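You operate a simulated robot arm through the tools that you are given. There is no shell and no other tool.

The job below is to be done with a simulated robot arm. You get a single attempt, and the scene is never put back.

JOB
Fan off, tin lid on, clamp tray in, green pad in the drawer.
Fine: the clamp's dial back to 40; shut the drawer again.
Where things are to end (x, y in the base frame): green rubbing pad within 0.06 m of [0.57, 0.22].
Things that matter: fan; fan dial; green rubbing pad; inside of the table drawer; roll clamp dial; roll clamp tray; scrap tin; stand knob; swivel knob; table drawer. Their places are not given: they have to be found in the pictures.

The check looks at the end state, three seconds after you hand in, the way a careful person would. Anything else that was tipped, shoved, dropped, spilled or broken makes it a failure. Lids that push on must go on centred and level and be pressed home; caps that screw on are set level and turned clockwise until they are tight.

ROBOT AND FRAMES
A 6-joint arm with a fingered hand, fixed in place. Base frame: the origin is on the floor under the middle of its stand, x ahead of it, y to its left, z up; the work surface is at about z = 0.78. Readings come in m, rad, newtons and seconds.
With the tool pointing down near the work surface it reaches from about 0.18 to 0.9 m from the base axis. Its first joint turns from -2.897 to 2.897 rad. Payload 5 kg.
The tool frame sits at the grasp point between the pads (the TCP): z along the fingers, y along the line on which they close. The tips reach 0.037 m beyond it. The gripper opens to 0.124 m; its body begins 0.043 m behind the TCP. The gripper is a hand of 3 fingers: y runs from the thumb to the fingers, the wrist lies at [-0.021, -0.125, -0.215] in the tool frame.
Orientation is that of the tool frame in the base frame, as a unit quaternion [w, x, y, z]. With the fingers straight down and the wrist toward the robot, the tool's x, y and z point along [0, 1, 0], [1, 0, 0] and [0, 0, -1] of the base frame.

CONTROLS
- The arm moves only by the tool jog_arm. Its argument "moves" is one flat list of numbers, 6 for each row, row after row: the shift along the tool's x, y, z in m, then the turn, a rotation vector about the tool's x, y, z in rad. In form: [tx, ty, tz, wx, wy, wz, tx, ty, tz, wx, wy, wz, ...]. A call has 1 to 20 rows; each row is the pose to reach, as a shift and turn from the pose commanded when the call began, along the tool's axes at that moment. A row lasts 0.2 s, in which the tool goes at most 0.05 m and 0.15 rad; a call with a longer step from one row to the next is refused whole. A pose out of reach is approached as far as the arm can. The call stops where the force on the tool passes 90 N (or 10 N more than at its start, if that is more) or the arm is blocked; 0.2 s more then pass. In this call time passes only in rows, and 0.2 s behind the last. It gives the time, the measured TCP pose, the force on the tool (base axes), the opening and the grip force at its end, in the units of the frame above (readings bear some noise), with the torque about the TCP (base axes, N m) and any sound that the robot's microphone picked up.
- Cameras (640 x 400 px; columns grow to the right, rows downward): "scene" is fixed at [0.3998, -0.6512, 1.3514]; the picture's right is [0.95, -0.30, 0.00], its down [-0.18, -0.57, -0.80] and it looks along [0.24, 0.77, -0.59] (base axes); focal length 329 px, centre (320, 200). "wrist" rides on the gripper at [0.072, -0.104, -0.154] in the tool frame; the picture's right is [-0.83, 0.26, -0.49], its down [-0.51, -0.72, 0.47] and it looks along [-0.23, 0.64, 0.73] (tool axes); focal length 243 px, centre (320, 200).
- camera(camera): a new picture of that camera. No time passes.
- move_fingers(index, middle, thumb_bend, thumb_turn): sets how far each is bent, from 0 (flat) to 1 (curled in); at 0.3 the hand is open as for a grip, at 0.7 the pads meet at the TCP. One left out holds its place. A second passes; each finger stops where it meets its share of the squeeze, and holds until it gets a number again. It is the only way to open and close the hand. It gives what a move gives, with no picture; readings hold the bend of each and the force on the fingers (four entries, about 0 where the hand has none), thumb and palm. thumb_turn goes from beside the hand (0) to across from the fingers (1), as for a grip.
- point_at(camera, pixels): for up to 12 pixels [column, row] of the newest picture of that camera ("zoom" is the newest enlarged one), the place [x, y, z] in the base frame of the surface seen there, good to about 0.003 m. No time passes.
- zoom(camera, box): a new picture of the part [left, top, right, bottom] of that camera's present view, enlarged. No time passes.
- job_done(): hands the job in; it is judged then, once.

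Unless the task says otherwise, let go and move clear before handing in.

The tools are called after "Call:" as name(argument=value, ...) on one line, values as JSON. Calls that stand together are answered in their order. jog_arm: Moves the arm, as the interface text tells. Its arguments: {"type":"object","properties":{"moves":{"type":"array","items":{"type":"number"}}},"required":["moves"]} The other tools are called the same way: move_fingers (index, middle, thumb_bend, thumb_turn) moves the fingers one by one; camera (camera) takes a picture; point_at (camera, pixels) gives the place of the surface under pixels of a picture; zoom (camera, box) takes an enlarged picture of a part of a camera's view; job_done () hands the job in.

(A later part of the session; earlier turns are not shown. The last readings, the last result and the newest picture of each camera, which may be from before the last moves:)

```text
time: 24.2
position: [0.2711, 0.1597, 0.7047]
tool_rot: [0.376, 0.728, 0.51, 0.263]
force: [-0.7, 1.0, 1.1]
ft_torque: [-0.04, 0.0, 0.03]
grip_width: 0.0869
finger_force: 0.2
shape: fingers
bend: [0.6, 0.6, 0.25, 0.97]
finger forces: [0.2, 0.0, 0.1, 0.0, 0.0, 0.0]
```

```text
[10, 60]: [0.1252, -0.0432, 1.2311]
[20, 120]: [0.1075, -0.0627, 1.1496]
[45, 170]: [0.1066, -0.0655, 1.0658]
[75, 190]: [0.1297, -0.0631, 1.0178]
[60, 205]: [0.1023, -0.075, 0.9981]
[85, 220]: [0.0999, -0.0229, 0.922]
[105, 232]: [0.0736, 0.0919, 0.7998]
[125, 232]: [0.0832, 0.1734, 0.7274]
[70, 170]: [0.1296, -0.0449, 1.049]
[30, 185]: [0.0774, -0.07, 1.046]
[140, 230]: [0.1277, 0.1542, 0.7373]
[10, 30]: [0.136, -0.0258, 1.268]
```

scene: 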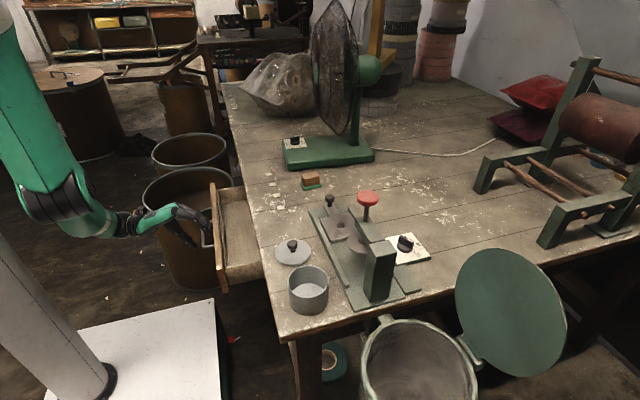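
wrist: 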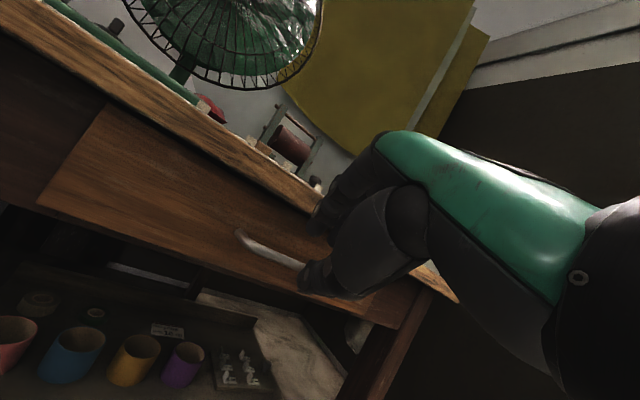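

The limit here is closeness to the base axis, not stretch, so straight up should work. Thumb is wide open; I lift the fingers off the bar.

Call:
jog_arm(moves=[0, 0.0164, -0.0115, 0, 0, 0, 0, 0.0328, -0.023, 0, 0, 0, 0, 0.0492, -0.0345, 0, 0, 0, 0, 0.0655, -0.046, 0, 0, 0])

Call:
zoom(camera="scene", box=[120, 150, 300, 310])

```text
time: 25.2
position: [0.2898, 0.1619, 0.783]
tool_rot: [0.376, 0.728, 0.51, 0.263]
force: [-0.1, -0.2, -0.1]
ft_torque: [-0.02, 0.0, 0.01]
grip_width: 0.0874
finger_force: 0.0
shape: fingers
bend: [0.6, 0.6, 0.25, 0.97]
finger forces: [0.1, 0.0, 0.0, 0.0, 0.0, 0.1]
out of reach, approached as far as the arm can: row 1, 2, 3, 4
```

```text
2.50 times, centred on (210, 230) of scene
```

zoom: 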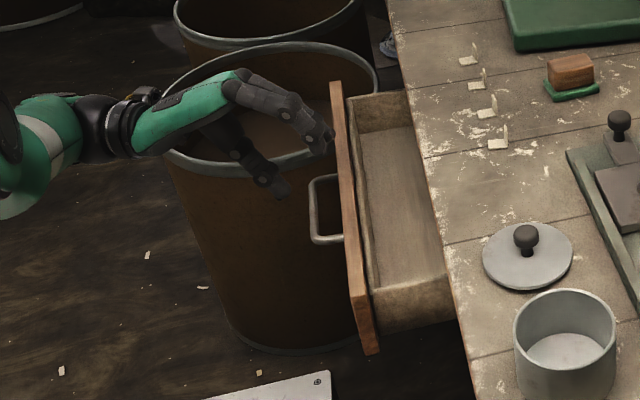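

The hand is off the handle. I rise and turn the fingers back to pointing straight down.

Call:
jog_arm(moves=[0.0017, 0.013, -0.0033, 0.12, 0, 0, 0.0034, 0.0259, -0.0067, 0.24, 0, 0, 0.0051, 0.0388, -0.01, 0.36, 0, 0, 0.0068, 0.0518, -0.0133, 0.48, 0, 0, 0.0086, 0.0647, -0.0166, 0.6, 0, 0, 0.0103, 0.0776, -0.02, 0.72, 0, 0, 0.012, 0.0906, -0.0233, 0.84, 0, 0, 0.0137, 0.1035, -0.0266, 0.96, 0, 0])

Call:
move_fingers(index=0.68, middle=0.68, thumb_bend=0.68, thumb_turn=1)

Call:
camera(camera="scene")

Call:
camera(camera="wrist")

```text
time: 27.0
position: [0.3307, 0.1628, 0.8821]
tool_rot: [-0.003, 0.819, 0.574, -0.002]
force: [-0.6, 0.0, -0.7]
ft_torque: [-0.04, -0.03, 0.01]
grip_width: 0.0872
finger_force: 0.1
shape: fingers
bend: [0.6, 0.6, 0.25, 0.97]
finger forces: [0.0, 0.0, 0.1, 0.1, 0.1, 0.0]
```

```text
time: 28.0
position: [0.3303, 0.1612, 0.8827]
tool_rot: [-0.002, 0.819, 0.574, -0.001]
force: [0.3, 0.4, 0.5]
ft_torque: [0.0, -0.02, 0.02]
grip_width: 0.0136
finger_force: 0.0
shape: fingers
bend: [0.68, 0.68, 0.68, 1.0]
finger forces: [0.0, 0.0, 0.0, 0.0, 0.1, 0.0]
```

```text
taken
```

scene: 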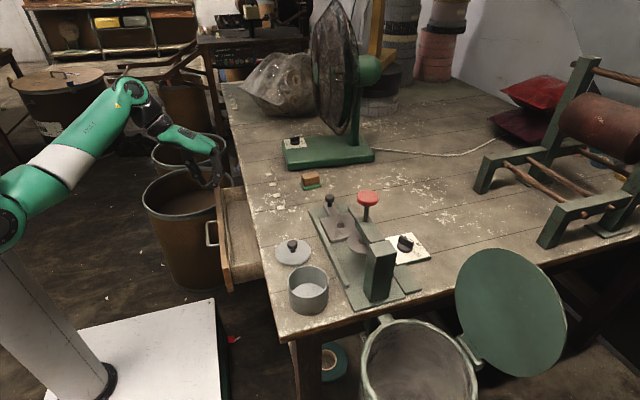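

```text
taken
```

wrist: 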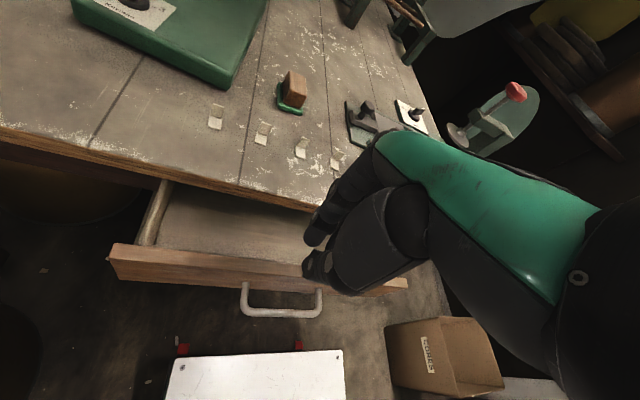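

Call:
point_at(camera="wrist", pixels=[[200, 258], [240, 264], [200, 245], [240, 240], [250, 220], [130, 255], [280, 302], [155, 215], [215, 210], [290, 270]])

Call:
zoom(camera="wrist", box=[90, 50, 410, 330])

```text
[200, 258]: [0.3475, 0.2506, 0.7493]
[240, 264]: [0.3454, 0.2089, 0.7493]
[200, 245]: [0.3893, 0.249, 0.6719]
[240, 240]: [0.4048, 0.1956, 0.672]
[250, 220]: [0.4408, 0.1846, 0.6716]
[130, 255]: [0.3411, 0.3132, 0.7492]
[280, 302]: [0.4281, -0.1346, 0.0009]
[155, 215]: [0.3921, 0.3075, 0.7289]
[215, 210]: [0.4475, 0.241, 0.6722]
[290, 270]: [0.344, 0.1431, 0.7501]
```

```text
1.43 times, centred on (250, 190) of wrist
```

zoom: 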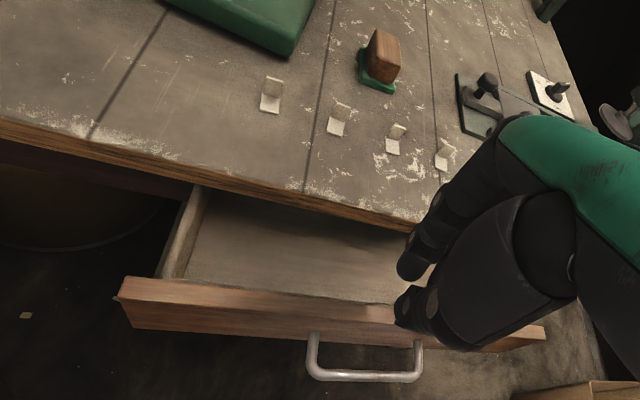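

The drawer front got nudged back in; outer face now ≈0.335 (open ≈0.118). I yaw the hand 110° so the fingers' narrow width faces along x, ready to push the drawer front out from inside and later pick the pad.

Call:
jog_arm(moves=[0.0016, 0.0044, 0, 0, 0, -0.137, 0.0032, 0.0087, 0, 0, 0, -0.274, 0.0048, 0.0131, 0, 0, 0, -0.411, 0.0064, 0.0174, 0, 0, 0, -0.548, 0.008, 0.0218, 0, 0, 0, -0.685, 0.0096, 0.0261, 0, 0, 0, -0.822, 0.0112, 0.0305, 0, 0, 0, -0.959, 0.0127, 0.0349, 0, 0, 0, -1.096, 0.0143, 0.0392, 0, 0, 0, -1.233, 0.0159, 0.0436, 0, 0, 0, -1.37, 0.0175, 0.0479, 0, 0, 0, -1.507, 0.0191, 0.0523, 0, 0, 0, -1.644, 0.0207, 0.0566, 0, 0, 0, -1.781, 0.0223, 0.061, 0, 0, 0, -1.92, 0.0223, 0.061, 0, 0, 0, -1.92])

Call:
camera(camera="scene")

Call:
camera(camera="wrist")

```text
time: 29.8
position: [0.309, 0.1952, 0.8666]
tool_rot: [-0.024, 0.327, 0.945, -0.015]
force: [-0.1, -0.9, -0.1]
ft_torque: [0.06, 0.06, 0.0]
grip_width: 0.0131
finger_force: 0.0
shape: fingers
bend: [0.68, 0.68, 0.68, 1.0]
finger forces: [0.1, 0.0, 0.0, 0.1, 0.0, 0.0]
stopped in row 8: the arm was blocked; the commanded pose is now the measured one
```

```text
taken
```

scene: 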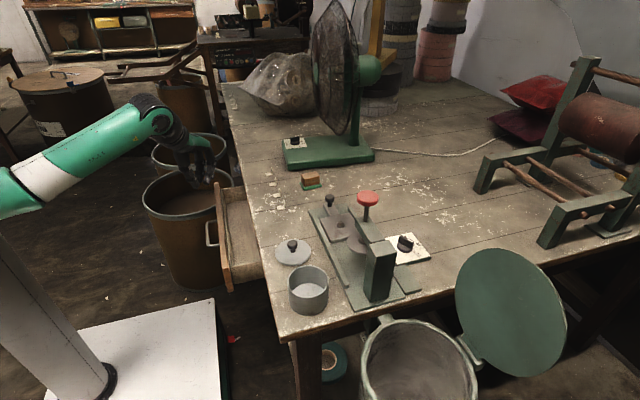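

```text
taken
```

wrist: 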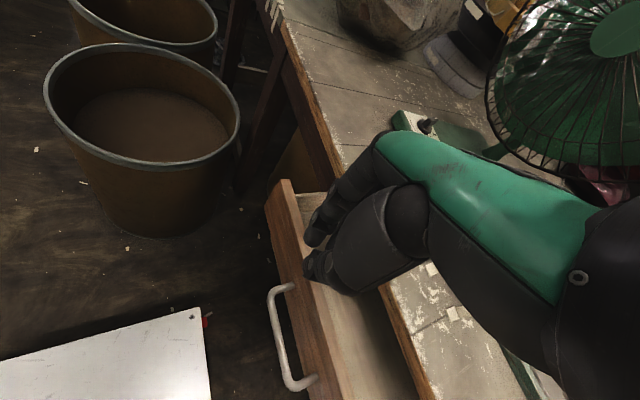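

The arm blocked itself at yaw ≈ 52° (hand folding against the forearm). I undo the small tilt, rise, and will yaw the other way instead.

Call:
jog_arm(moves=[-0.019, 0.002, -0.027, -0.022, -0.017, 0, -0.038, 0.005, -0.054, -0.044, -0.035, 0, -0.058, 0.0073, -0.08, -0.044, -0.035, 0])

Call:
camera(camera="scene")

```text
time: 30.6
position: [0.276, 0.1958, 0.9047]
tool_rot: [-0.035, 0.242, 0.969, -0.031]
force: [1.1, -0.7, -0.4]
ft_torque: [0.04, 0.01, 0.0]
grip_width: 0.0128
finger_force: 0.0
shape: fingers
bend: [0.68, 0.68, 0.68, 1.0]
finger forces: [0.1, 0.1, 0.0, 0.0, 0.1, 0.0]
stopped in row 3: the arm was blocked; the commanded pose is now the measured one
```

```text
taken
```

scene: 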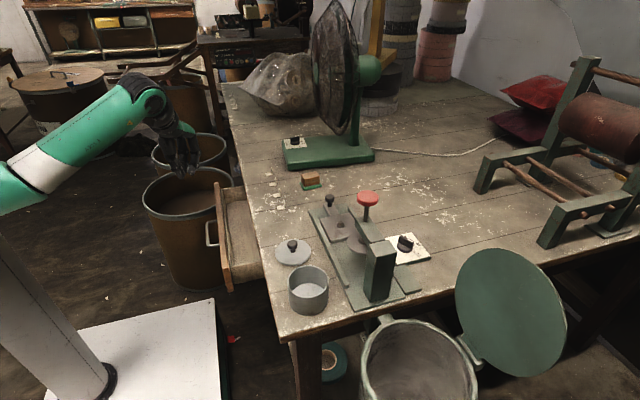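

Still jammed; I rotate the yaw back the way it came while moving outward to free the wrist.

Call:
jog_arm(moves=[0, 0, 0, 0, 0, 0.14, -0.005, 0.003, -0.003, 0, 0, 0.28, -0.02, 0.01, -0.01, 0, 0, 0.42, -0.04, 0.02, -0.018, 0, 0, 0.56, -0.06, 0.03, -0.026, 0, 0, 0.7, -0.075, 0.038, -0.033, 0, 0, 0.84, -0.086, 0.044, -0.038, 0, 0, 0.98, -0.086, 0.044, -0.038, 0, 0, 0.98])

Call:
camera(camera="scene")

```text
time: 32.4
position: [0.3809, 0.1987, 0.9357]
tool_rot: [-0.01, 0.676, 0.735, -0.045]
force: [0.7, -0.1, 1.3]
ft_torque: [-0.02, -0.02, -0.01]
grip_width: 0.013
finger_force: 0.0
shape: fingers
bend: [0.68, 0.68, 0.68, 1.0]
finger forces: [0.1, 0.0, 0.1, 0.0, 0.0, 0.1]
```

```text
taken
```

scene: 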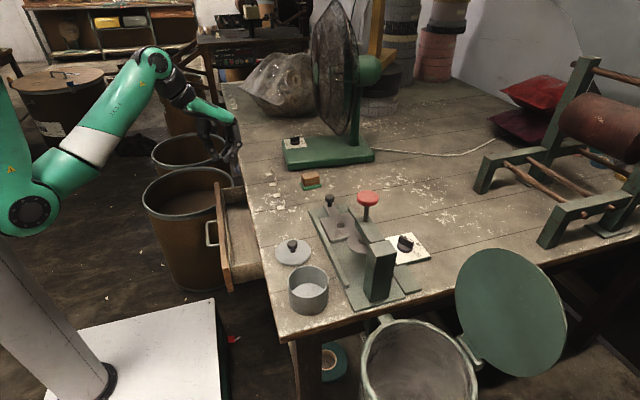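

Freed and outside. I level the hand to the default orientation and go above the drawer's front panel, planning to pinch its top edge (thumb outside, fingers inside) to pull it further.

Call:
jog_arm(moves=[-0.018, -0.011, 0.024, -0.04, 0.023, 0.041, -0.036, -0.022, 0.048, -0.08, 0.046, 0.082, -0.053, -0.0333, 0.0714, -0.08, 0.046, 0.082, -0.053, -0.0333, 0.0714, -0.08, 0.046, 0.082])

Call:
move_fingers(index=0.5, middle=0.5, thumb_bend=0.5, thumb_turn=1)

Call:
camera(camera="scene")

Call:
camera(camera="wrist")

```text
time: 33.4
position: [0.3467, 0.1386, 0.8692]
tool_rot: [0.002, 0.706, 0.708, 0.0]
force: [0.4, -1.0, 1.2]
ft_torque: [0.02, 0.0, -0.05]
grip_width: 0.0129
finger_force: 0.1
shape: fingers
bend: [0.68, 0.68, 0.68, 1.0]
finger forces: [0.1, 0.0, 0.0, 0.0, 0.1, 0.0]
```

```text
time: 34.4
position: [0.3471, 0.1406, 0.87]
tool_rot: [0.001, 0.706, 0.708, 0.0]
force: [0.4, 0.3, -0.3]
ft_torque: [0.0, -0.02, 0.0]
grip_width: 0.0667
finger_force: 0.1
shape: fingers
bend: [0.5, 0.5, 0.5, 1.0]
finger forces: [0.1, 0.0, 0.1, 0.0, 0.0, 0.0]
```

```text
taken
```

scene: 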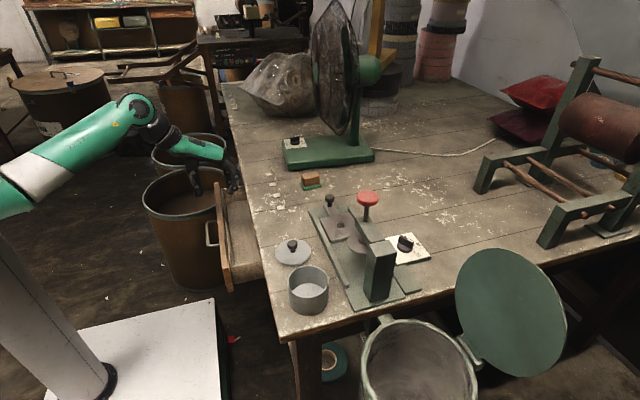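

```text
taken
```

wrist: 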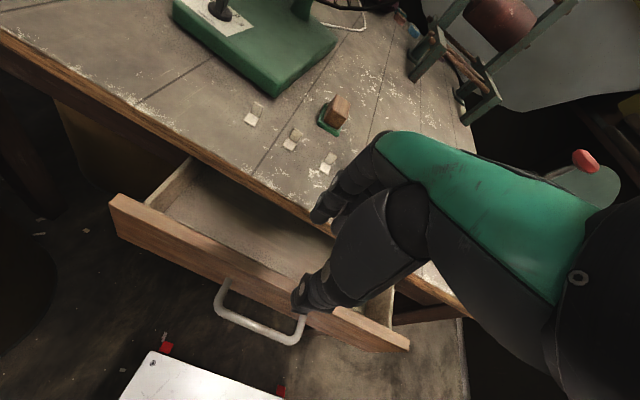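

The hand straddles the panel. I descend to z≈0.757 and pinch the panel.

Call:
jog_arm(moves=[0, 0, 0.04, 0, 0, 0, 0, 0, 0.075, 0, 0, 0, 0, 0, 0.1, 0, 0, 0, 0, 0, 0.113, 0, 0, 0])

Call:
move_fingers(index=0.7, middle=0.7, thumb_bend=0.7)

Call:
zoom(camera="scene", box=[140, 140, 300, 300])

```text
time: 35.4
position: [0.347, 0.1396, 0.7553]
tool_rot: [0.001, 0.706, 0.709, -0.001]
force: [-0.2, 0.8, -0.3]
ft_torque: [0.01, -0.02, -0.01]
grip_width: 0.0673
finger_force: 0.1
shape: fingers
bend: [0.5, 0.5, 0.5, 1.0]
finger forces: [0.0, 0.0, 0.1, 0.1, 0.0, 0.0]
```

```text
time: 36.4
position: [0.3455, 0.1385, 0.758]
tool_rot: [0.002, 0.706, 0.708, -0.001]
force: [0.9, 1.7, -2.0]
ft_torque: [0.01, 0.04, 0.04]
grip_width: 0.0261
finger_force: 10.2
shape: fingers
bend: [0.65, 0.66, 0.64, 1.0]
finger forces: [4.7, 5.6, 0.0, 0.1, 9.7, 0.0]
```

```text
2.50 times, centred on (220, 220) of scene
```

zoom: 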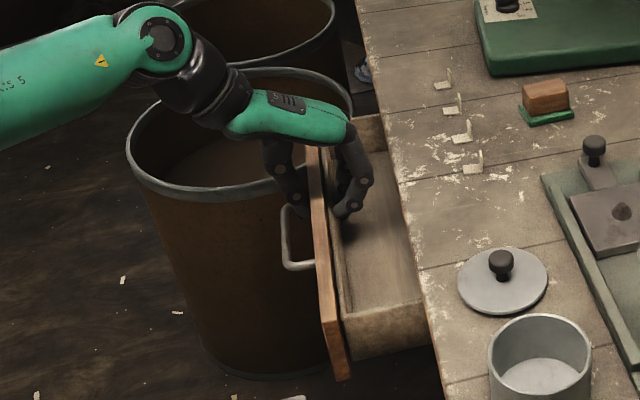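

The panel is pinched (10 N). I pull 0.075 m further along −x.

Call:
jog_arm(moves=[0, -0.015, 0, 0, 0, 0, 0, -0.03, 0, 0, 0, 0, 0, -0.045, 0, 0, 0, 0, 0, -0.06, 0, 0, 0, 0, 0, -0.075, 0, 0, 0, 0])

Call:
zoom(camera="scene", box=[140, 140, 300, 300])

```text
time: 37.5
position: [0.2718, 0.1405, 0.7561]
tool_rot: [0.001, 0.706, 0.708, -0.001]
force: [0.2, -2.0, 0.8]
ft_torque: [-0.11, 0.02, 0.05]
grip_width: 0.0264
finger_force: 10.2
shape: fingers
bend: [0.65, 0.66, 0.64, 1.0]
finger forces: [5.1, 5.9, 0.0, 0.0, 10.1, 0.1]
```

```text
2.50 times, centred on (220, 220) of scene
```

zoom: 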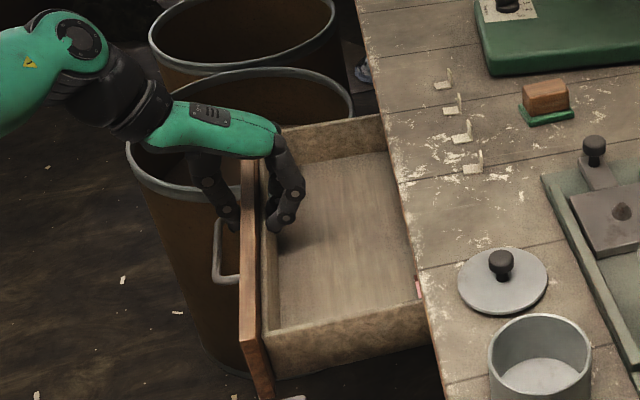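

The drawer's open ≈0.19 m now; a bit of something pinkish shows deep inside at the table edge. I release and lift straight up.

Call:
move_fingers(index=0.5, middle=0.5, thumb_bend=0.5)

Call:
jog_arm(moves=[0, 0, -0.03, 0, 0, 0, 0, 0, -0.07, 0, 0, 0, 0, 0, -0.11, 0, 0, 0, 0, 0.02, -0.15, 0, 0, 0, 0, 0.05, -0.18, 0, 0, 0])

Call:
camera(camera="scene")

Call:
camera(camera="wrist")

```text
time: 38.5
position: [0.2713, 0.1394, 0.7561]
tool_rot: [0.002, 0.705, 0.709, -0.001]
force: [-0.2, -0.4, 0.2]
ft_torque: [0.02, 0.02, 0.04]
grip_width: 0.0667
finger_force: 0.0
shape: fingers
bend: [0.5, 0.5, 0.5, 1.0]
finger forces: [0.0, 0.0, 0.0, 0.1, 0.0, 0.0]
```

```text
time: 39.8
position: [0.3221, 0.1405, 0.9374]
tool_rot: [0.002, 0.706, 0.708, 0.0]
force: [0.1, 0.3, 0.4]
ft_torque: [0.01, 0.0, 0.03]
grip_width: 0.0671
finger_force: 0.0
shape: fingers
bend: [0.5, 0.5, 0.5, 1.0]
finger forces: [0.1, 0.0, 0.0, 0.0, 0.0, 0.0]
```

```text
taken
```

scene: 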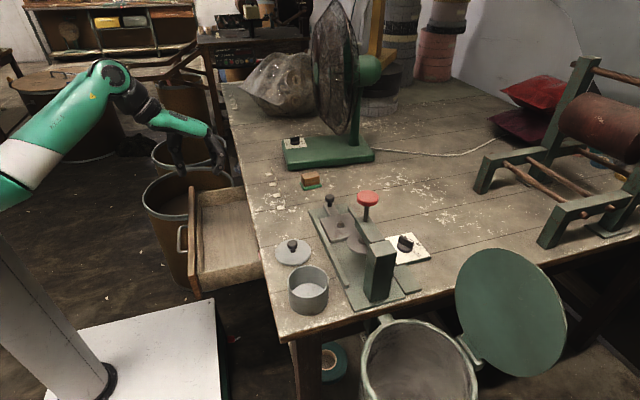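

```text
taken
```

wrist: 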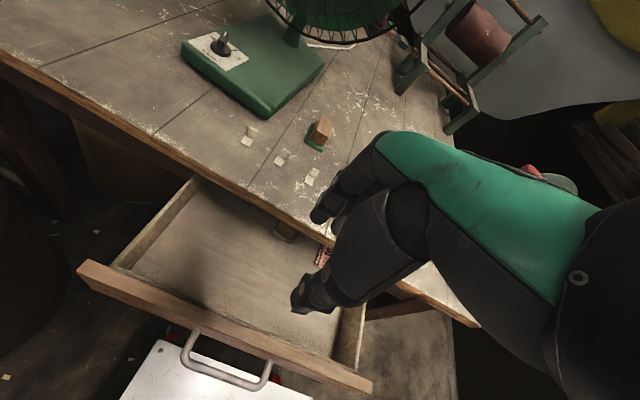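

Call:
zoom(camera="wrist", box=[70, 160, 390, 390])

Call:
point_at(camera="wrist", pixels=[[150, 295], [220, 322], [155, 275], [230, 235], [285, 228], [323, 255], [220, 270], [180, 210], [300, 310], [318, 130], [310, 143], [325, 140]])

Call:
zoom(camera="wrist", box=[220, 100, 360, 220])

```text
1.74 times, centred on (230, 275) of wrist
```

zoom: 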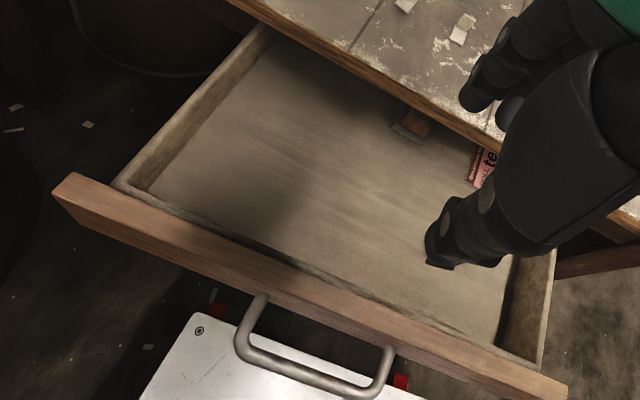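

```text
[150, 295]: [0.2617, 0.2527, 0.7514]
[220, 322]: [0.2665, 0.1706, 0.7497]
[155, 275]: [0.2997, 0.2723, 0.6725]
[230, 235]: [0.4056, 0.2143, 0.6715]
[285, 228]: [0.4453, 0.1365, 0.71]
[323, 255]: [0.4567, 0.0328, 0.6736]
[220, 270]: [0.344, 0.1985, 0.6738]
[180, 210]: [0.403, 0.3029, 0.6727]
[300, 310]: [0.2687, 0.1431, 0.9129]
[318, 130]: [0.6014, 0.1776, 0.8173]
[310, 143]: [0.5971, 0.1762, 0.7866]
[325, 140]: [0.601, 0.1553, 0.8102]
```

```text
3.33 times, centred on (290, 160) of wrist
```

zoom: 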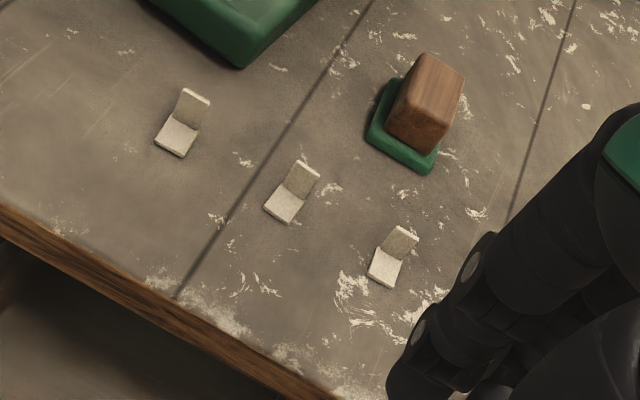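

Drawer inner floor z≈0.673, panel inner at ~0.285; the target spot (open position ≈ (0.377, 0.22)) is empty, while other items sit deeper. I measure the pad's block corners from the current enlarged picture.

Call:
point_at(camera="zoom", pixels=[[424, 57], [460, 75], [432, 118], [397, 97], [425, 85], [370, 132], [425, 168], [388, 84], [408, 130], [415, 150]])

Call:
zoom(camera="scene", box=[285, 155, 345, 200])

```text
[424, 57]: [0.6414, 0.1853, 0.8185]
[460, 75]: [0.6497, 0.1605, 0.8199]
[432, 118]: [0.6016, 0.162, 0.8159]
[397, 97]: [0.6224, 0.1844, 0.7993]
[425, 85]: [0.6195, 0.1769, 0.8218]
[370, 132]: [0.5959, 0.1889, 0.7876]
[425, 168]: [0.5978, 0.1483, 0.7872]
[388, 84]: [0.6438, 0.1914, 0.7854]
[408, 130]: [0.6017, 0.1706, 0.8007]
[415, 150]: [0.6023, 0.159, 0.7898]
```

```text
8.89 times, centred on (315, 178) of scene
```

zoom: 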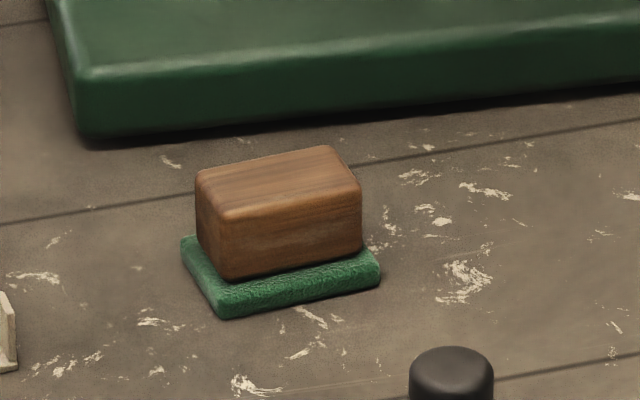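

The wood block spans x≈0.60–0.65, y≈0.155–0.185, top z≈0.82. Before going there I check where the fan guard is relative to the hand's path.

Call:
point_at(camera="scene", pixels=[[313, 60], [318, 30], [335, 125], [345, 133], [325, 105], [316, 85], [355, 110], [335, 5], [360, 60], [345, 120], [312, 75], [330, 115]])

Call:
zoom(camera="scene", box=[280, 0, 400, 180])

```text
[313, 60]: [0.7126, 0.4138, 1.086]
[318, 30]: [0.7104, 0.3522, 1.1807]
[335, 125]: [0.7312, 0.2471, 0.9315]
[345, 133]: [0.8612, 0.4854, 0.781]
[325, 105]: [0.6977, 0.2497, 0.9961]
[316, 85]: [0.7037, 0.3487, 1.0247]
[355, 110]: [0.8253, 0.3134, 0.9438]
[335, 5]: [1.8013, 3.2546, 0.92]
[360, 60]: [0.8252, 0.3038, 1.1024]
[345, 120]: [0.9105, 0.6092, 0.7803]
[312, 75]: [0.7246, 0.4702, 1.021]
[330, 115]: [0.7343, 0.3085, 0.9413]
```

```text
2.22 times, centred on (340, 90) of scene
```

zoom: 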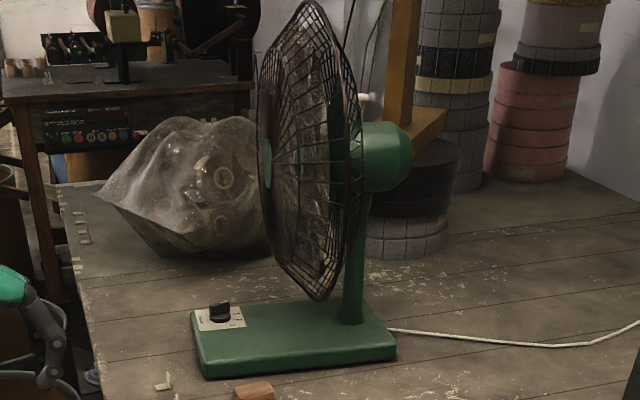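

The guard stays at x>0.695 and z>0.88 near there, so the hand fits beside it at x≤0.70 below. I open the fingers to about 0.09 and move above the pad at z≈0.885.

Call:
move_fingers(index=0.4, middle=0.4, thumb_bend=0.4, thumb_turn=1)

Call:
jog_arm(moves=[0.004, 0.037, 0.007, 0, 0, 0, 0.007, 0.074, 0.014, 0, 0, 0, 0.011, 0.111, 0.021, 0, 0, 0, 0.015, 0.149, 0.028, 0, 0, 0, 0.018, 0.186, 0.035, 0, 0, 0, 0.022, 0.223, 0.042, 0, 0, 0, 0.026, 0.26, 0.049, 0, 0, 0, 0.029, 0.299, 0.052, 0, 0, 0])

Call:
camera(camera="scene")

Call:
camera(camera="wrist")

```text
time: 40.8
position: [0.3212, 0.1398, 0.9377]
tool_rot: [0.0, 0.707, 0.707, 0.0]
force: [0.0, -0.3, -0.8]
ft_torque: [0.01, 0.01, -0.01]
grip_width: 0.0981
finger_force: 0.0
shape: fingers
bend: [0.4, 0.4, 0.4, 0.99]
finger forces: [0.0, 0.1, 0.0, 0.1, 0.0, 0.0]
```

```text
time: 42.5
position: [0.6202, 0.1697, 0.8846]
tool_rot: [0.001, 0.706, 0.709, -0.001]
force: [-0.1, 0.0, -0.3]
ft_torque: [-0.02, 0.01, 0.02]
grip_width: 0.0984
finger_force: 0.1
shape: fingers
bend: [0.4, 0.4, 0.4, 0.99]
finger forces: [0.0, 0.1, 0.0, 0.1, 0.0, 0.0]
```

```text
taken
```

scene: 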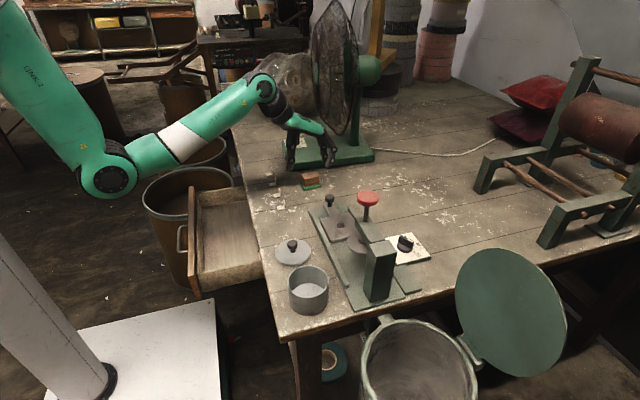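

```text
taken
```

wrist: 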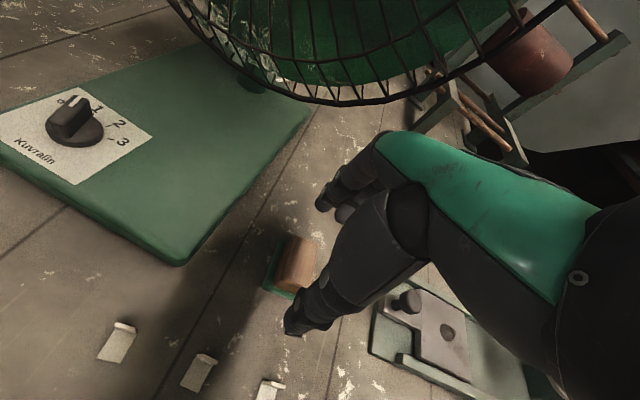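

The hand hovers over the pad, fan dial visible at upper left. I check the pad's location relative to the fingers.

Call:
zoom(camera="wrist", box=[240, 150, 400, 350])

Call:
point_at(camera="wrist", pixels=[[295, 250], [290, 237], [312, 243], [300, 280], [282, 270], [270, 265], [280, 240], [308, 265], [325, 200], [295, 320], [265, 290], [345, 212]])

Call:
zoom(camera="scene", box=[270, 110, 350, 200])

```text
2.00 times, centred on (320, 250) of wrist
```

zoom: 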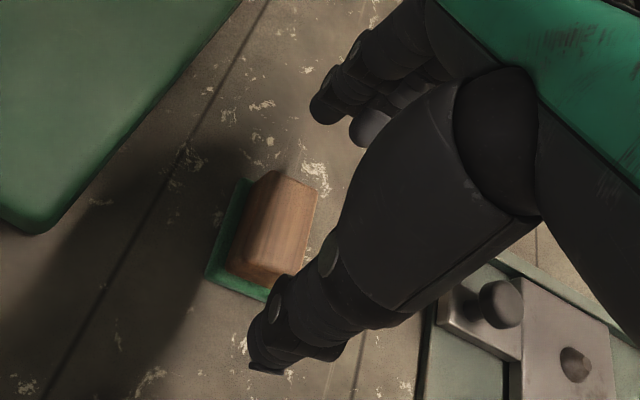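

```text
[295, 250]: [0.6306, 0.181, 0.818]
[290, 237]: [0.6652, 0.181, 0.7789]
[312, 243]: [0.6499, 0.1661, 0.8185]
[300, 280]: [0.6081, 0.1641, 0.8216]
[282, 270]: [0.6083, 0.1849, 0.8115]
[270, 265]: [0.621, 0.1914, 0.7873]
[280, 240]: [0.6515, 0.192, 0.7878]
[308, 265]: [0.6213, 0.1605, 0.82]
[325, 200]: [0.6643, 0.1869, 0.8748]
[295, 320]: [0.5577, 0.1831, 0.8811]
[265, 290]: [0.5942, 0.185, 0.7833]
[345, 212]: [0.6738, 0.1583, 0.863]
```

```text
4.44 times, centred on (310, 155) of scene
```

zoom: 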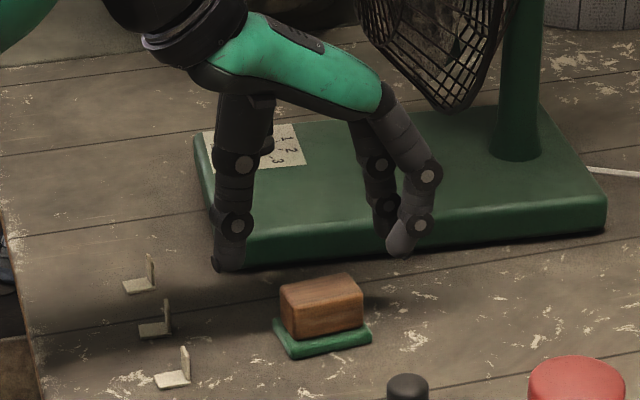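

Block centre is about (0.627, 0.171); I shift +0.006 in x and descend to z≈0.828, then close gently.

Call:
jog_arm(moves=[0, 0.006, 0.015, 0, 0, 0, 0, 0.006, 0.035, 0, 0, 0, 0, 0.006, 0.0565, 0, 0, 0])

Call:
move_fingers(index=0.62, middle=0.62, thumb_bend=0.62)

Call:
zoom(camera="scene", box=[270, 110, 350, 200])

```text
time: 43.4
position: [0.6264, 0.17, 0.8279]
tool_rot: [0.001, 0.706, 0.708, 0.0]
force: [-0.1, 0.5, -0.4]
ft_torque: [0.01, 0.01, 0.02]
grip_width: 0.0981
finger_force: 0.1
shape: fingers
bend: [0.4, 0.4, 0.4, 0.99]
finger forces: [0.0, 0.0, 0.1, 0.1, 0.0, 0.0]
```

```text
time: 44.4
position: [0.6262, 0.1702, 0.8288]
tool_rot: [0.002, 0.706, 0.708, 0.0]
force: [2.2, -0.5, 3.7]
ft_torque: [-0.09, -0.26, 0.05]
grip_width: 0.0531
finger_force: 11.7
shape: fingers
bend: [0.56, 0.57, 0.55, 1.0]
finger forces: [5.8, 8.2, 0.0, 0.0, 10.9, 0.0]
```

```text
4.44 times, centred on (310, 155) of scene
```

zoom: 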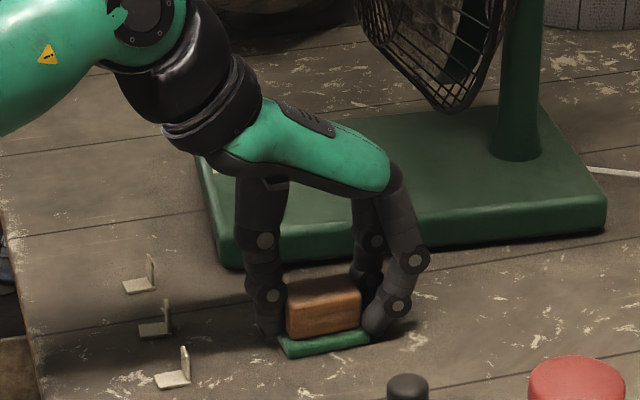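

Pad is held (53 mm, ~11 N). I lift it and carry it over the open drawer.

Call:
jog_arm(moves=[0, 0, -0.03, 0, 0, 0, 0, 0, -0.065, 0, 0, 0, 0.005, -0.02, -0.085, 0, 0, 0, 0.012, -0.06, -0.09, 0, 0, 0, 0.018, -0.1, -0.09, 0, 0, 0, 0.024, -0.14, -0.09, 0, 0, 0, 0.03, -0.18, -0.09, 0, 0, 0, 0.036, -0.22, -0.09, 0, 0, 0, 0.04, -0.25, -0.09, 0, 0, 0, 0.043, -0.273, -0.09, 0, 0, 0])

Call:
camera(camera="scene")

Call:
camera(camera="wrist")

```text
time: 46.5
position: [0.3535, 0.2124, 0.919]
tool_rot: [0.002, 0.707, 0.708, 0.0]
force: [-0.3, 0.1, -0.7]
ft_torque: [0.01, 0.0, 0.01]
grip_width: 0.0527
finger_force: 11.9
shape: fingers
bend: [0.57, 0.57, 0.55, 1.0]
finger forces: [5.2, 6.3, 0.0, 0.0, 11.6, 0.0]
```

```text
taken
```

scene: 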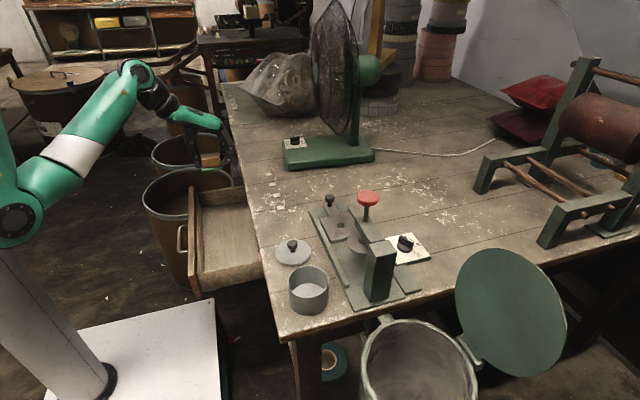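

```text
taken
```

wrist: 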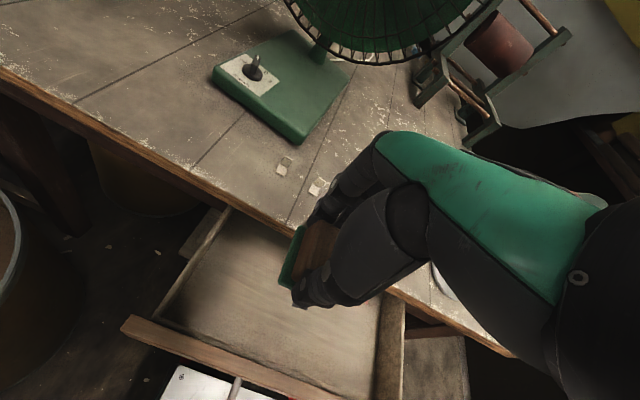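

The pad hangs over the drawer. I verify panel and floor positions before lowering.

Call:
point_at(camera="wrist", pixels=[[180, 343], [240, 367], [175, 322], [200, 300], [230, 240], [260, 220], [190, 265], [290, 283], [330, 350], [295, 340]])

Call:
zoom(camera="wrist", box=[120, 180, 440, 400])

```text
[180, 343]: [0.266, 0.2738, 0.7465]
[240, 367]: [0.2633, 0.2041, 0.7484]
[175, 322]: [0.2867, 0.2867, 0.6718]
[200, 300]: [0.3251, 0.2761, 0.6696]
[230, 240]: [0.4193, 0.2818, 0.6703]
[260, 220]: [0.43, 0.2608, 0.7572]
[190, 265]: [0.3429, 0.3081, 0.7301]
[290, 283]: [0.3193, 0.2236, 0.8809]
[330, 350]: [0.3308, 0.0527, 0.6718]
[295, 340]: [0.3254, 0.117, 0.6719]
```

```text
1.82 times, centred on (280, 290) of wrist
```

zoom: 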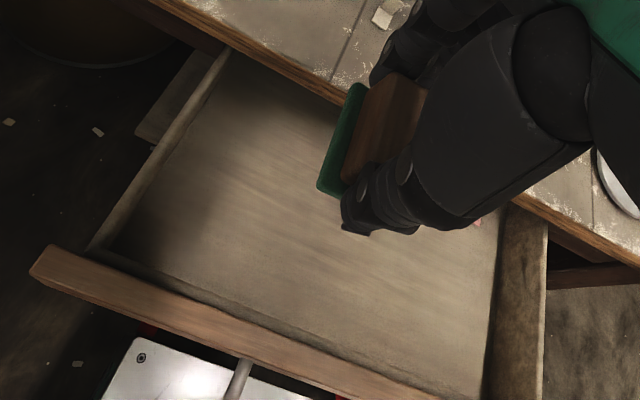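

Clear: panel inner wall ≈0.285, floor z≈0.671. I lower the pad to the drawer floor.

Call:
jog_arm(moves=[0, 0, 0.045, 0, 0, 0, 0, 0, 0.09, 0, 0, 0, 0, 0, 0.13, 0, 0, 0, 0, 0, 0.165, 0, 0, 0, 0, 0, 0.185, 0, 0, 0, 0, 0, 0.1965, 0, 0, 0])

Call:
zoom(camera="scene", box=[150, 130, 300, 280])

```text
time: 48.0
position: [0.353, 0.2112, 0.722]
tool_rot: [0.003, 0.705, 0.709, 0.001]
force: [-1.1, -0.8, 3.7]
ft_torque: [-0.1, -0.05, -0.03]
grip_width: 0.0529
finger_force: 12.8
shape: fingers
bend: [0.57, 0.58, 0.55, 1.0]
finger forces: [5.1, 8.7, 0.0, 0.0, 12.2, 0.0]
```

```text
2.67 times, centred on (225, 205) of scene
```

zoom: 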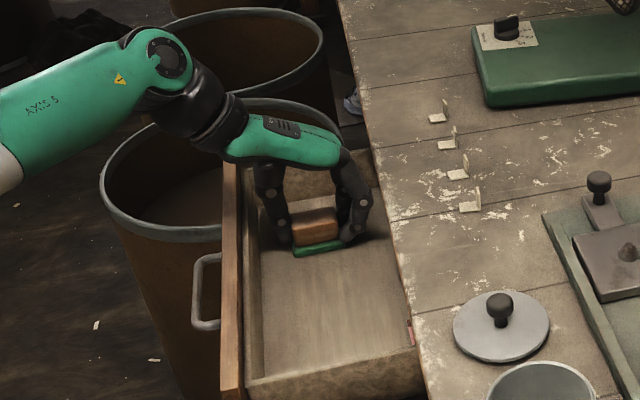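

The pad has just touched the floor (3.7 N up). I open slightly to release and lift straight out.

Call:
move_fingers(index=0.52, middle=0.52, thumb_bend=0.5)

Call:
jog_arm(moves=[0, 0, -0.02, 0, 0, 0, 0, 0, -0.05, 0, 0, 0, 0, 0, -0.09, 0, 0, 0, 0, 0, -0.135, 0, 0, 0, 0, 0, -0.18, 0, 0, 0])

Call:
camera(camera="scene")

Call:
camera(camera="wrist")

```text
time: 49.0
position: [0.3527, 0.2119, 0.72]
tool_rot: [0.002, 0.706, 0.708, 0.0]
force: [0.2, -0.7, 0.6]
ft_torque: [0.02, -0.01, -0.03]
grip_width: 0.0639
finger_force: 0.0
shape: fingers
bend: [0.52, 0.52, 0.5, 1.0]
finger forces: [0.0, 0.0, 0.1, 0.0, 0.0, 0.0]
```

```text
time: 50.1
position: [0.3517, 0.2113, 0.9032]
tool_rot: [0.002, 0.706, 0.709, 0.0]
force: [0.4, -0.5, 0.5]
ft_torque: [-0.01, 0.01, -0.01]
grip_width: 0.064
finger_force: 0.2
shape: fingers
bend: [0.52, 0.52, 0.5, 1.0]
finger forces: [0.1, 0.0, 0.0, 0.0, 0.1, 0.0]
```

```text
taken
```

scene: 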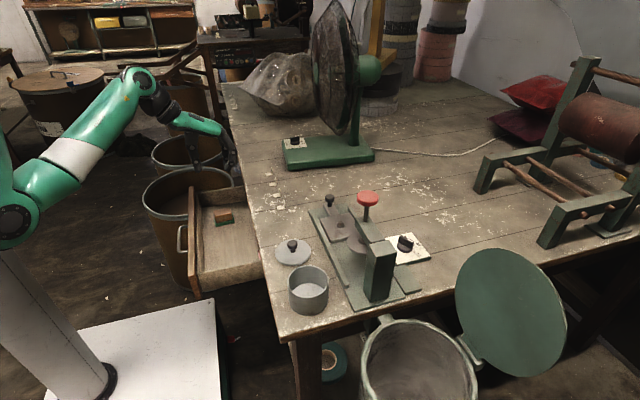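

```text
taken
```

wrist: 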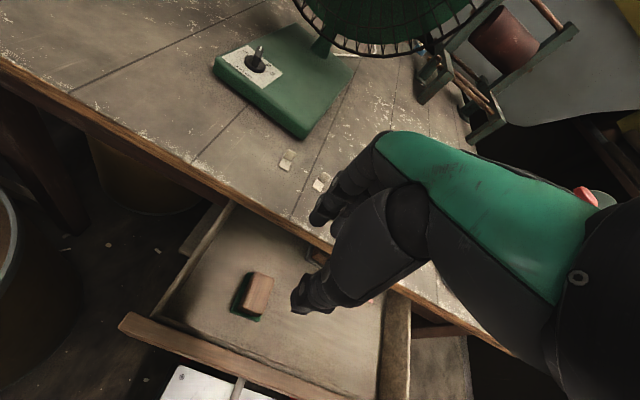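

The pad sits flat in the drawer. To shut it I first pinch the panel again and slide it inward, then finish by pushing on the handle bar from outside.

Call:
jog_arm(moves=[-0.019, -0.021, 0, 0, 0, 0, -0.038, -0.043, 0, 0, 0, 0, -0.057, -0.065, 0.01, 0, 0, 0, -0.076, -0.086, 0.033, 0, 0, 0, -0.076, -0.086, 0.07, 0, 0, 0, -0.076, -0.086, 0.11, 0, 0, 0, -0.076, -0.086, 0.135, 0, 0, 0, -0.076, -0.086, 0.147, 0, 0, 0])

Call:
zoom(camera="scene", box=[140, 140, 300, 300])

```text
time: 52.0
position: [0.2667, 0.1353, 0.7545]
tool_rot: [0.001, 0.706, 0.708, 0.0]
force: [-0.3, -0.5, 0.4]
ft_torque: [0.02, 0.0, -0.03]
grip_width: 0.0643
finger_force: 0.1
shape: fingers
bend: [0.52, 0.52, 0.5, 1.0]
finger forces: [0.0, 0.0, 0.0, 0.1, 0.0, 0.1]
```

```text
2.50 times, centred on (220, 220) of scene
```

zoom: 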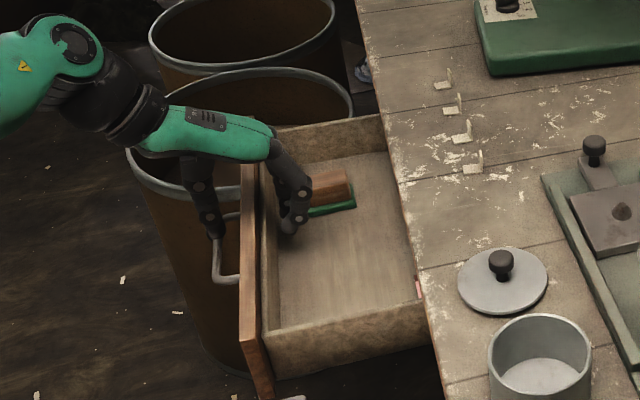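

The panel is between thumb and fingers. I pinch it and slide the drawer in by about 0.115 m.

Call:
move_fingers(index=0.7, middle=0.7, thumb_bend=0.7)

Call:
jog_arm(moves=[0, 0.015, 0, 0, 0, 0, 0, 0.032, 0, 0, 0, 0, 0, 0.049, 0, 0, 0, 0, 0, 0.066, 0, 0, 0, 0, 0, 0.083, 0, 0, 0, 0, 0, 0.1, 0, 0, 0, 0, 0, 0.112, 0, 0, 0, 0])

Call:
zoom(camera="scene", box=[140, 140, 300, 300])

```text
time: 53.0
position: [0.2672, 0.1355, 0.7552]
tool_rot: [0.001, 0.706, 0.708, 0.0]
force: [-0.8, 0.9, -3.8]
ft_torque: [0.05, 0.1, 0.01]
grip_width: 0.0263
finger_force: 9.2
shape: fingers
bend: [0.65, 0.66, 0.63, 1.0]
finger forces: [4.3, 4.9, 0.0, 0.0, 10.1, 0.0]
```

```text
time: 54.5
position: [0.3773, 0.1354, 0.7552]
tool_rot: [0.0, 0.706, 0.709, -0.001]
force: [-47.6, 1.5, 22.3]
ft_torque: [-0.19, -0.96, -0.51]
grip_width: 0.0271
finger_force: 42.2
shape: fingers
bend: [0.69, 0.7, 0.61, 1.0]
finger forces: [0.5, 64.1, 0.1, 0.0, 18.8, 0.0]
```

```text
2.50 times, centred on (220, 220) of scene
```

zoom: 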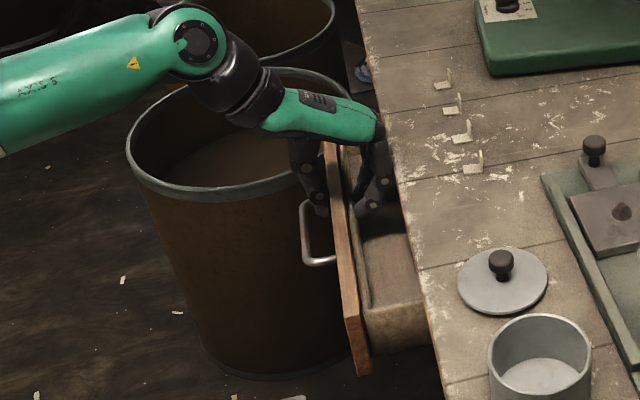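

A finger met the table edge (middle finger 64 N), so the drawer is as far as this grip can go. I ease back 8 mm, release, and lift.

Call:
jog_arm(moves=[0, -0.008, 0, 0, 0, 0])

Call:
move_fingers(thumb_bend=0.48)

Call:
jog_arm(moves=[0, -0.004, -0.02, 0, 0, 0, 0, -0.004, -0.05, 0, 0, 0, 0, -0.004, -0.09, 0, 0, 0, 0, -0.01, -0.12, 0, 0, 0])

Call:
camera(camera="scene")

Call:
camera(camera="wrist")

```text
time: 55.0
position: [0.3722, 0.1354, 0.755]
tool_rot: [0.002, 0.706, 0.708, 0.0]
force: [-11.3, -1.0, -3.1]
ft_torque: [0.08, 0.16, -0.18]
grip_width: 0.0262
finger_force: 17.7
shape: fingers
bend: [0.68, 0.7, 0.63, 1.0]
finger forces: [3.9, 19.0, 0.1, 0.0, 11.5, 0.1]
```

```text
time: 56.0
position: [0.3707, 0.1357, 0.7546]
tool_rot: [0.001, 0.706, 0.708, 0.0]
force: [-0.2, -0.3, -0.7]
ft_torque: [0.02, -0.02, 0.0]
grip_width: 0.0399
finger_force: 0.0
shape: fingers
bend: [0.7, 0.7, 0.48, 1.0]
finger forces: [0.0, 0.0, 0.1, 0.1, 0.0, 0.0]
```

```text
time: 57.0
position: [0.36, 0.136, 0.8751]
tool_rot: [0.001, 0.706, 0.709, 0.0]
force: [-0.1, -0.2, 0.0]
ft_torque: [0.0, 0.02, -0.02]
grip_width: 0.0399
finger_force: 0.1
shape: fingers
bend: [0.7, 0.7, 0.48, 1.0]
finger forces: [0.0, 0.0, 0.0, 0.0, 0.0, 0.0]
```

```text
taken
```

scene: 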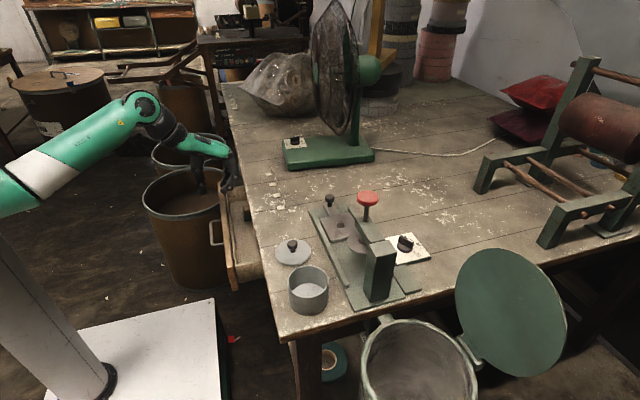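

```text
taken
```

wrist: 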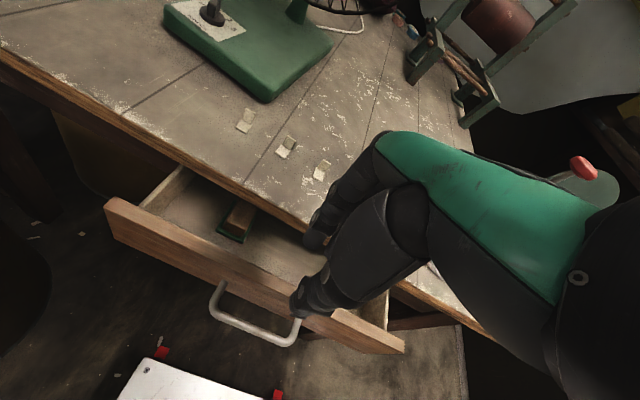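

The drawer is still about 0.1 open. I measure the bar and panel positions.

Call:
point_at(camera="wrist", pixels=[[215, 295], [232, 318], [262, 332], [293, 342], [200, 240], [240, 262], [237, 222], [130, 210]])

Call:
move_fingers(index=0.7, middle=0.7, thumb_bend=0.68)

```text
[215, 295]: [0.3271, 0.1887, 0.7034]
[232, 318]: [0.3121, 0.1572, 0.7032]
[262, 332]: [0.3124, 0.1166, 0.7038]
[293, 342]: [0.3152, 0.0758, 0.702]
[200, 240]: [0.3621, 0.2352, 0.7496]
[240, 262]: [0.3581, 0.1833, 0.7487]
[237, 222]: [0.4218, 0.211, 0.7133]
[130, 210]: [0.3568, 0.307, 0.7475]
```

```text
time: 58.0
position: [0.3612, 0.1361, 0.8744]
tool_rot: [0.0, 0.706, 0.709, -0.001]
force: [0.5, 0.8, 0.3]
ft_torque: [-0.01, -0.02, 0.02]
grip_width: 0.0103
finger_force: 0.1
shape: fingers
bend: [0.7, 0.7, 0.68, 1.0]
finger forces: [0.1, 0.0, 0.1, 0.0, 0.0, 0.1]
```

Bar centre is at x≈0.314. I move back to x≈0.245 in front of it and descend to z≈0.72 with the fingers closed.

Call:
jog_arm(moves=[-0.003, -0.04, 0, 0, 0, 0, -0.006, -0.08, 0, 0, 0, 0, -0.009, -0.116, 0.005, 0, 0, 0, -0.009, -0.116, 0.05, 0, 0, 0, -0.009, -0.116, 0.095, 0, 0, 0, -0.009, -0.116, 0.13, 0, 0, 0, -0.009, -0.116, 0.154, 0, 0, 0])

Call:
zoom(camera="scene", box=[140, 140, 300, 300])

```text
time: 59.5
position: [0.2457, 0.1253, 0.72]
tool_rot: [0.001, 0.707, 0.707, 0.001]
force: [0.9, 0.3, 0.0]
ft_torque: [0.03, -0.01, 0.0]
grip_width: 0.0104
finger_force: 0.1
shape: fingers
bend: [0.7, 0.7, 0.68, 1.0]
finger forces: [0.1, 0.1, 0.0, 0.0, 0.0, 0.0]
```

```text
2.50 times, centred on (220, 220) of scene
```

zoom: 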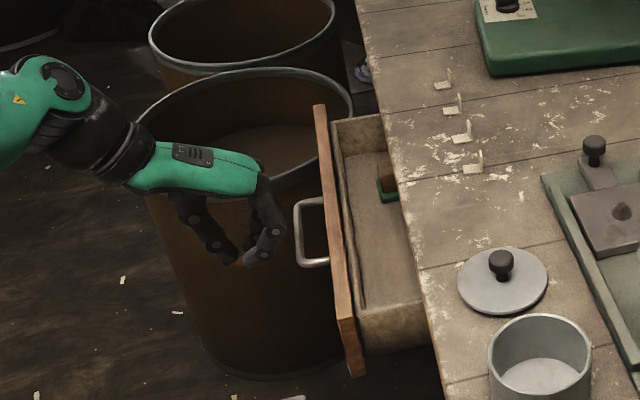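

Fingers are in front of the bar. I lower 12 mm more and push the bar in +x by 0.11 m, slowly.

Call:
jog_arm(moves=[0, 0, 0.012, 0, 0, 0, 0, 0.02, 0.012, 0, 0, 0, 0, 0.035, 0.012, 0, 0, 0, 0, 0.05, 0.012, 0, 0, 0, 0, 0.065, 0.012, 0, 0, 0, 0, 0.08, 0.012, 0, 0, 0, 0, 0.095, 0.012, 0, 0, 0, 0, 0.108, 0.012, 0, 0, 0])

Call:
zoom(camera="scene", box=[140, 140, 300, 300])

```text
time: 61.4
position: [0.3547, 0.1263, 0.708]
tool_rot: [0.001, 0.706, 0.708, -0.001]
force: [-0.2, -0.5, 0.5]
ft_torque: [-0.01, -0.04, -0.01]
grip_width: 0.0101
finger_force: 0.0
shape: fingers
bend: [0.7, 0.7, 0.68, 1.0]
finger forces: [0.1, 0.3, 0.1, 0.0, 0.0, 0.1]
```

```text
2.50 times, centred on (220, 220) of scene
```

zoom: 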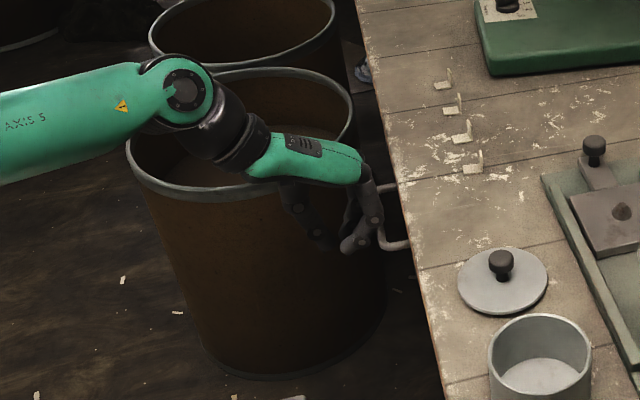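

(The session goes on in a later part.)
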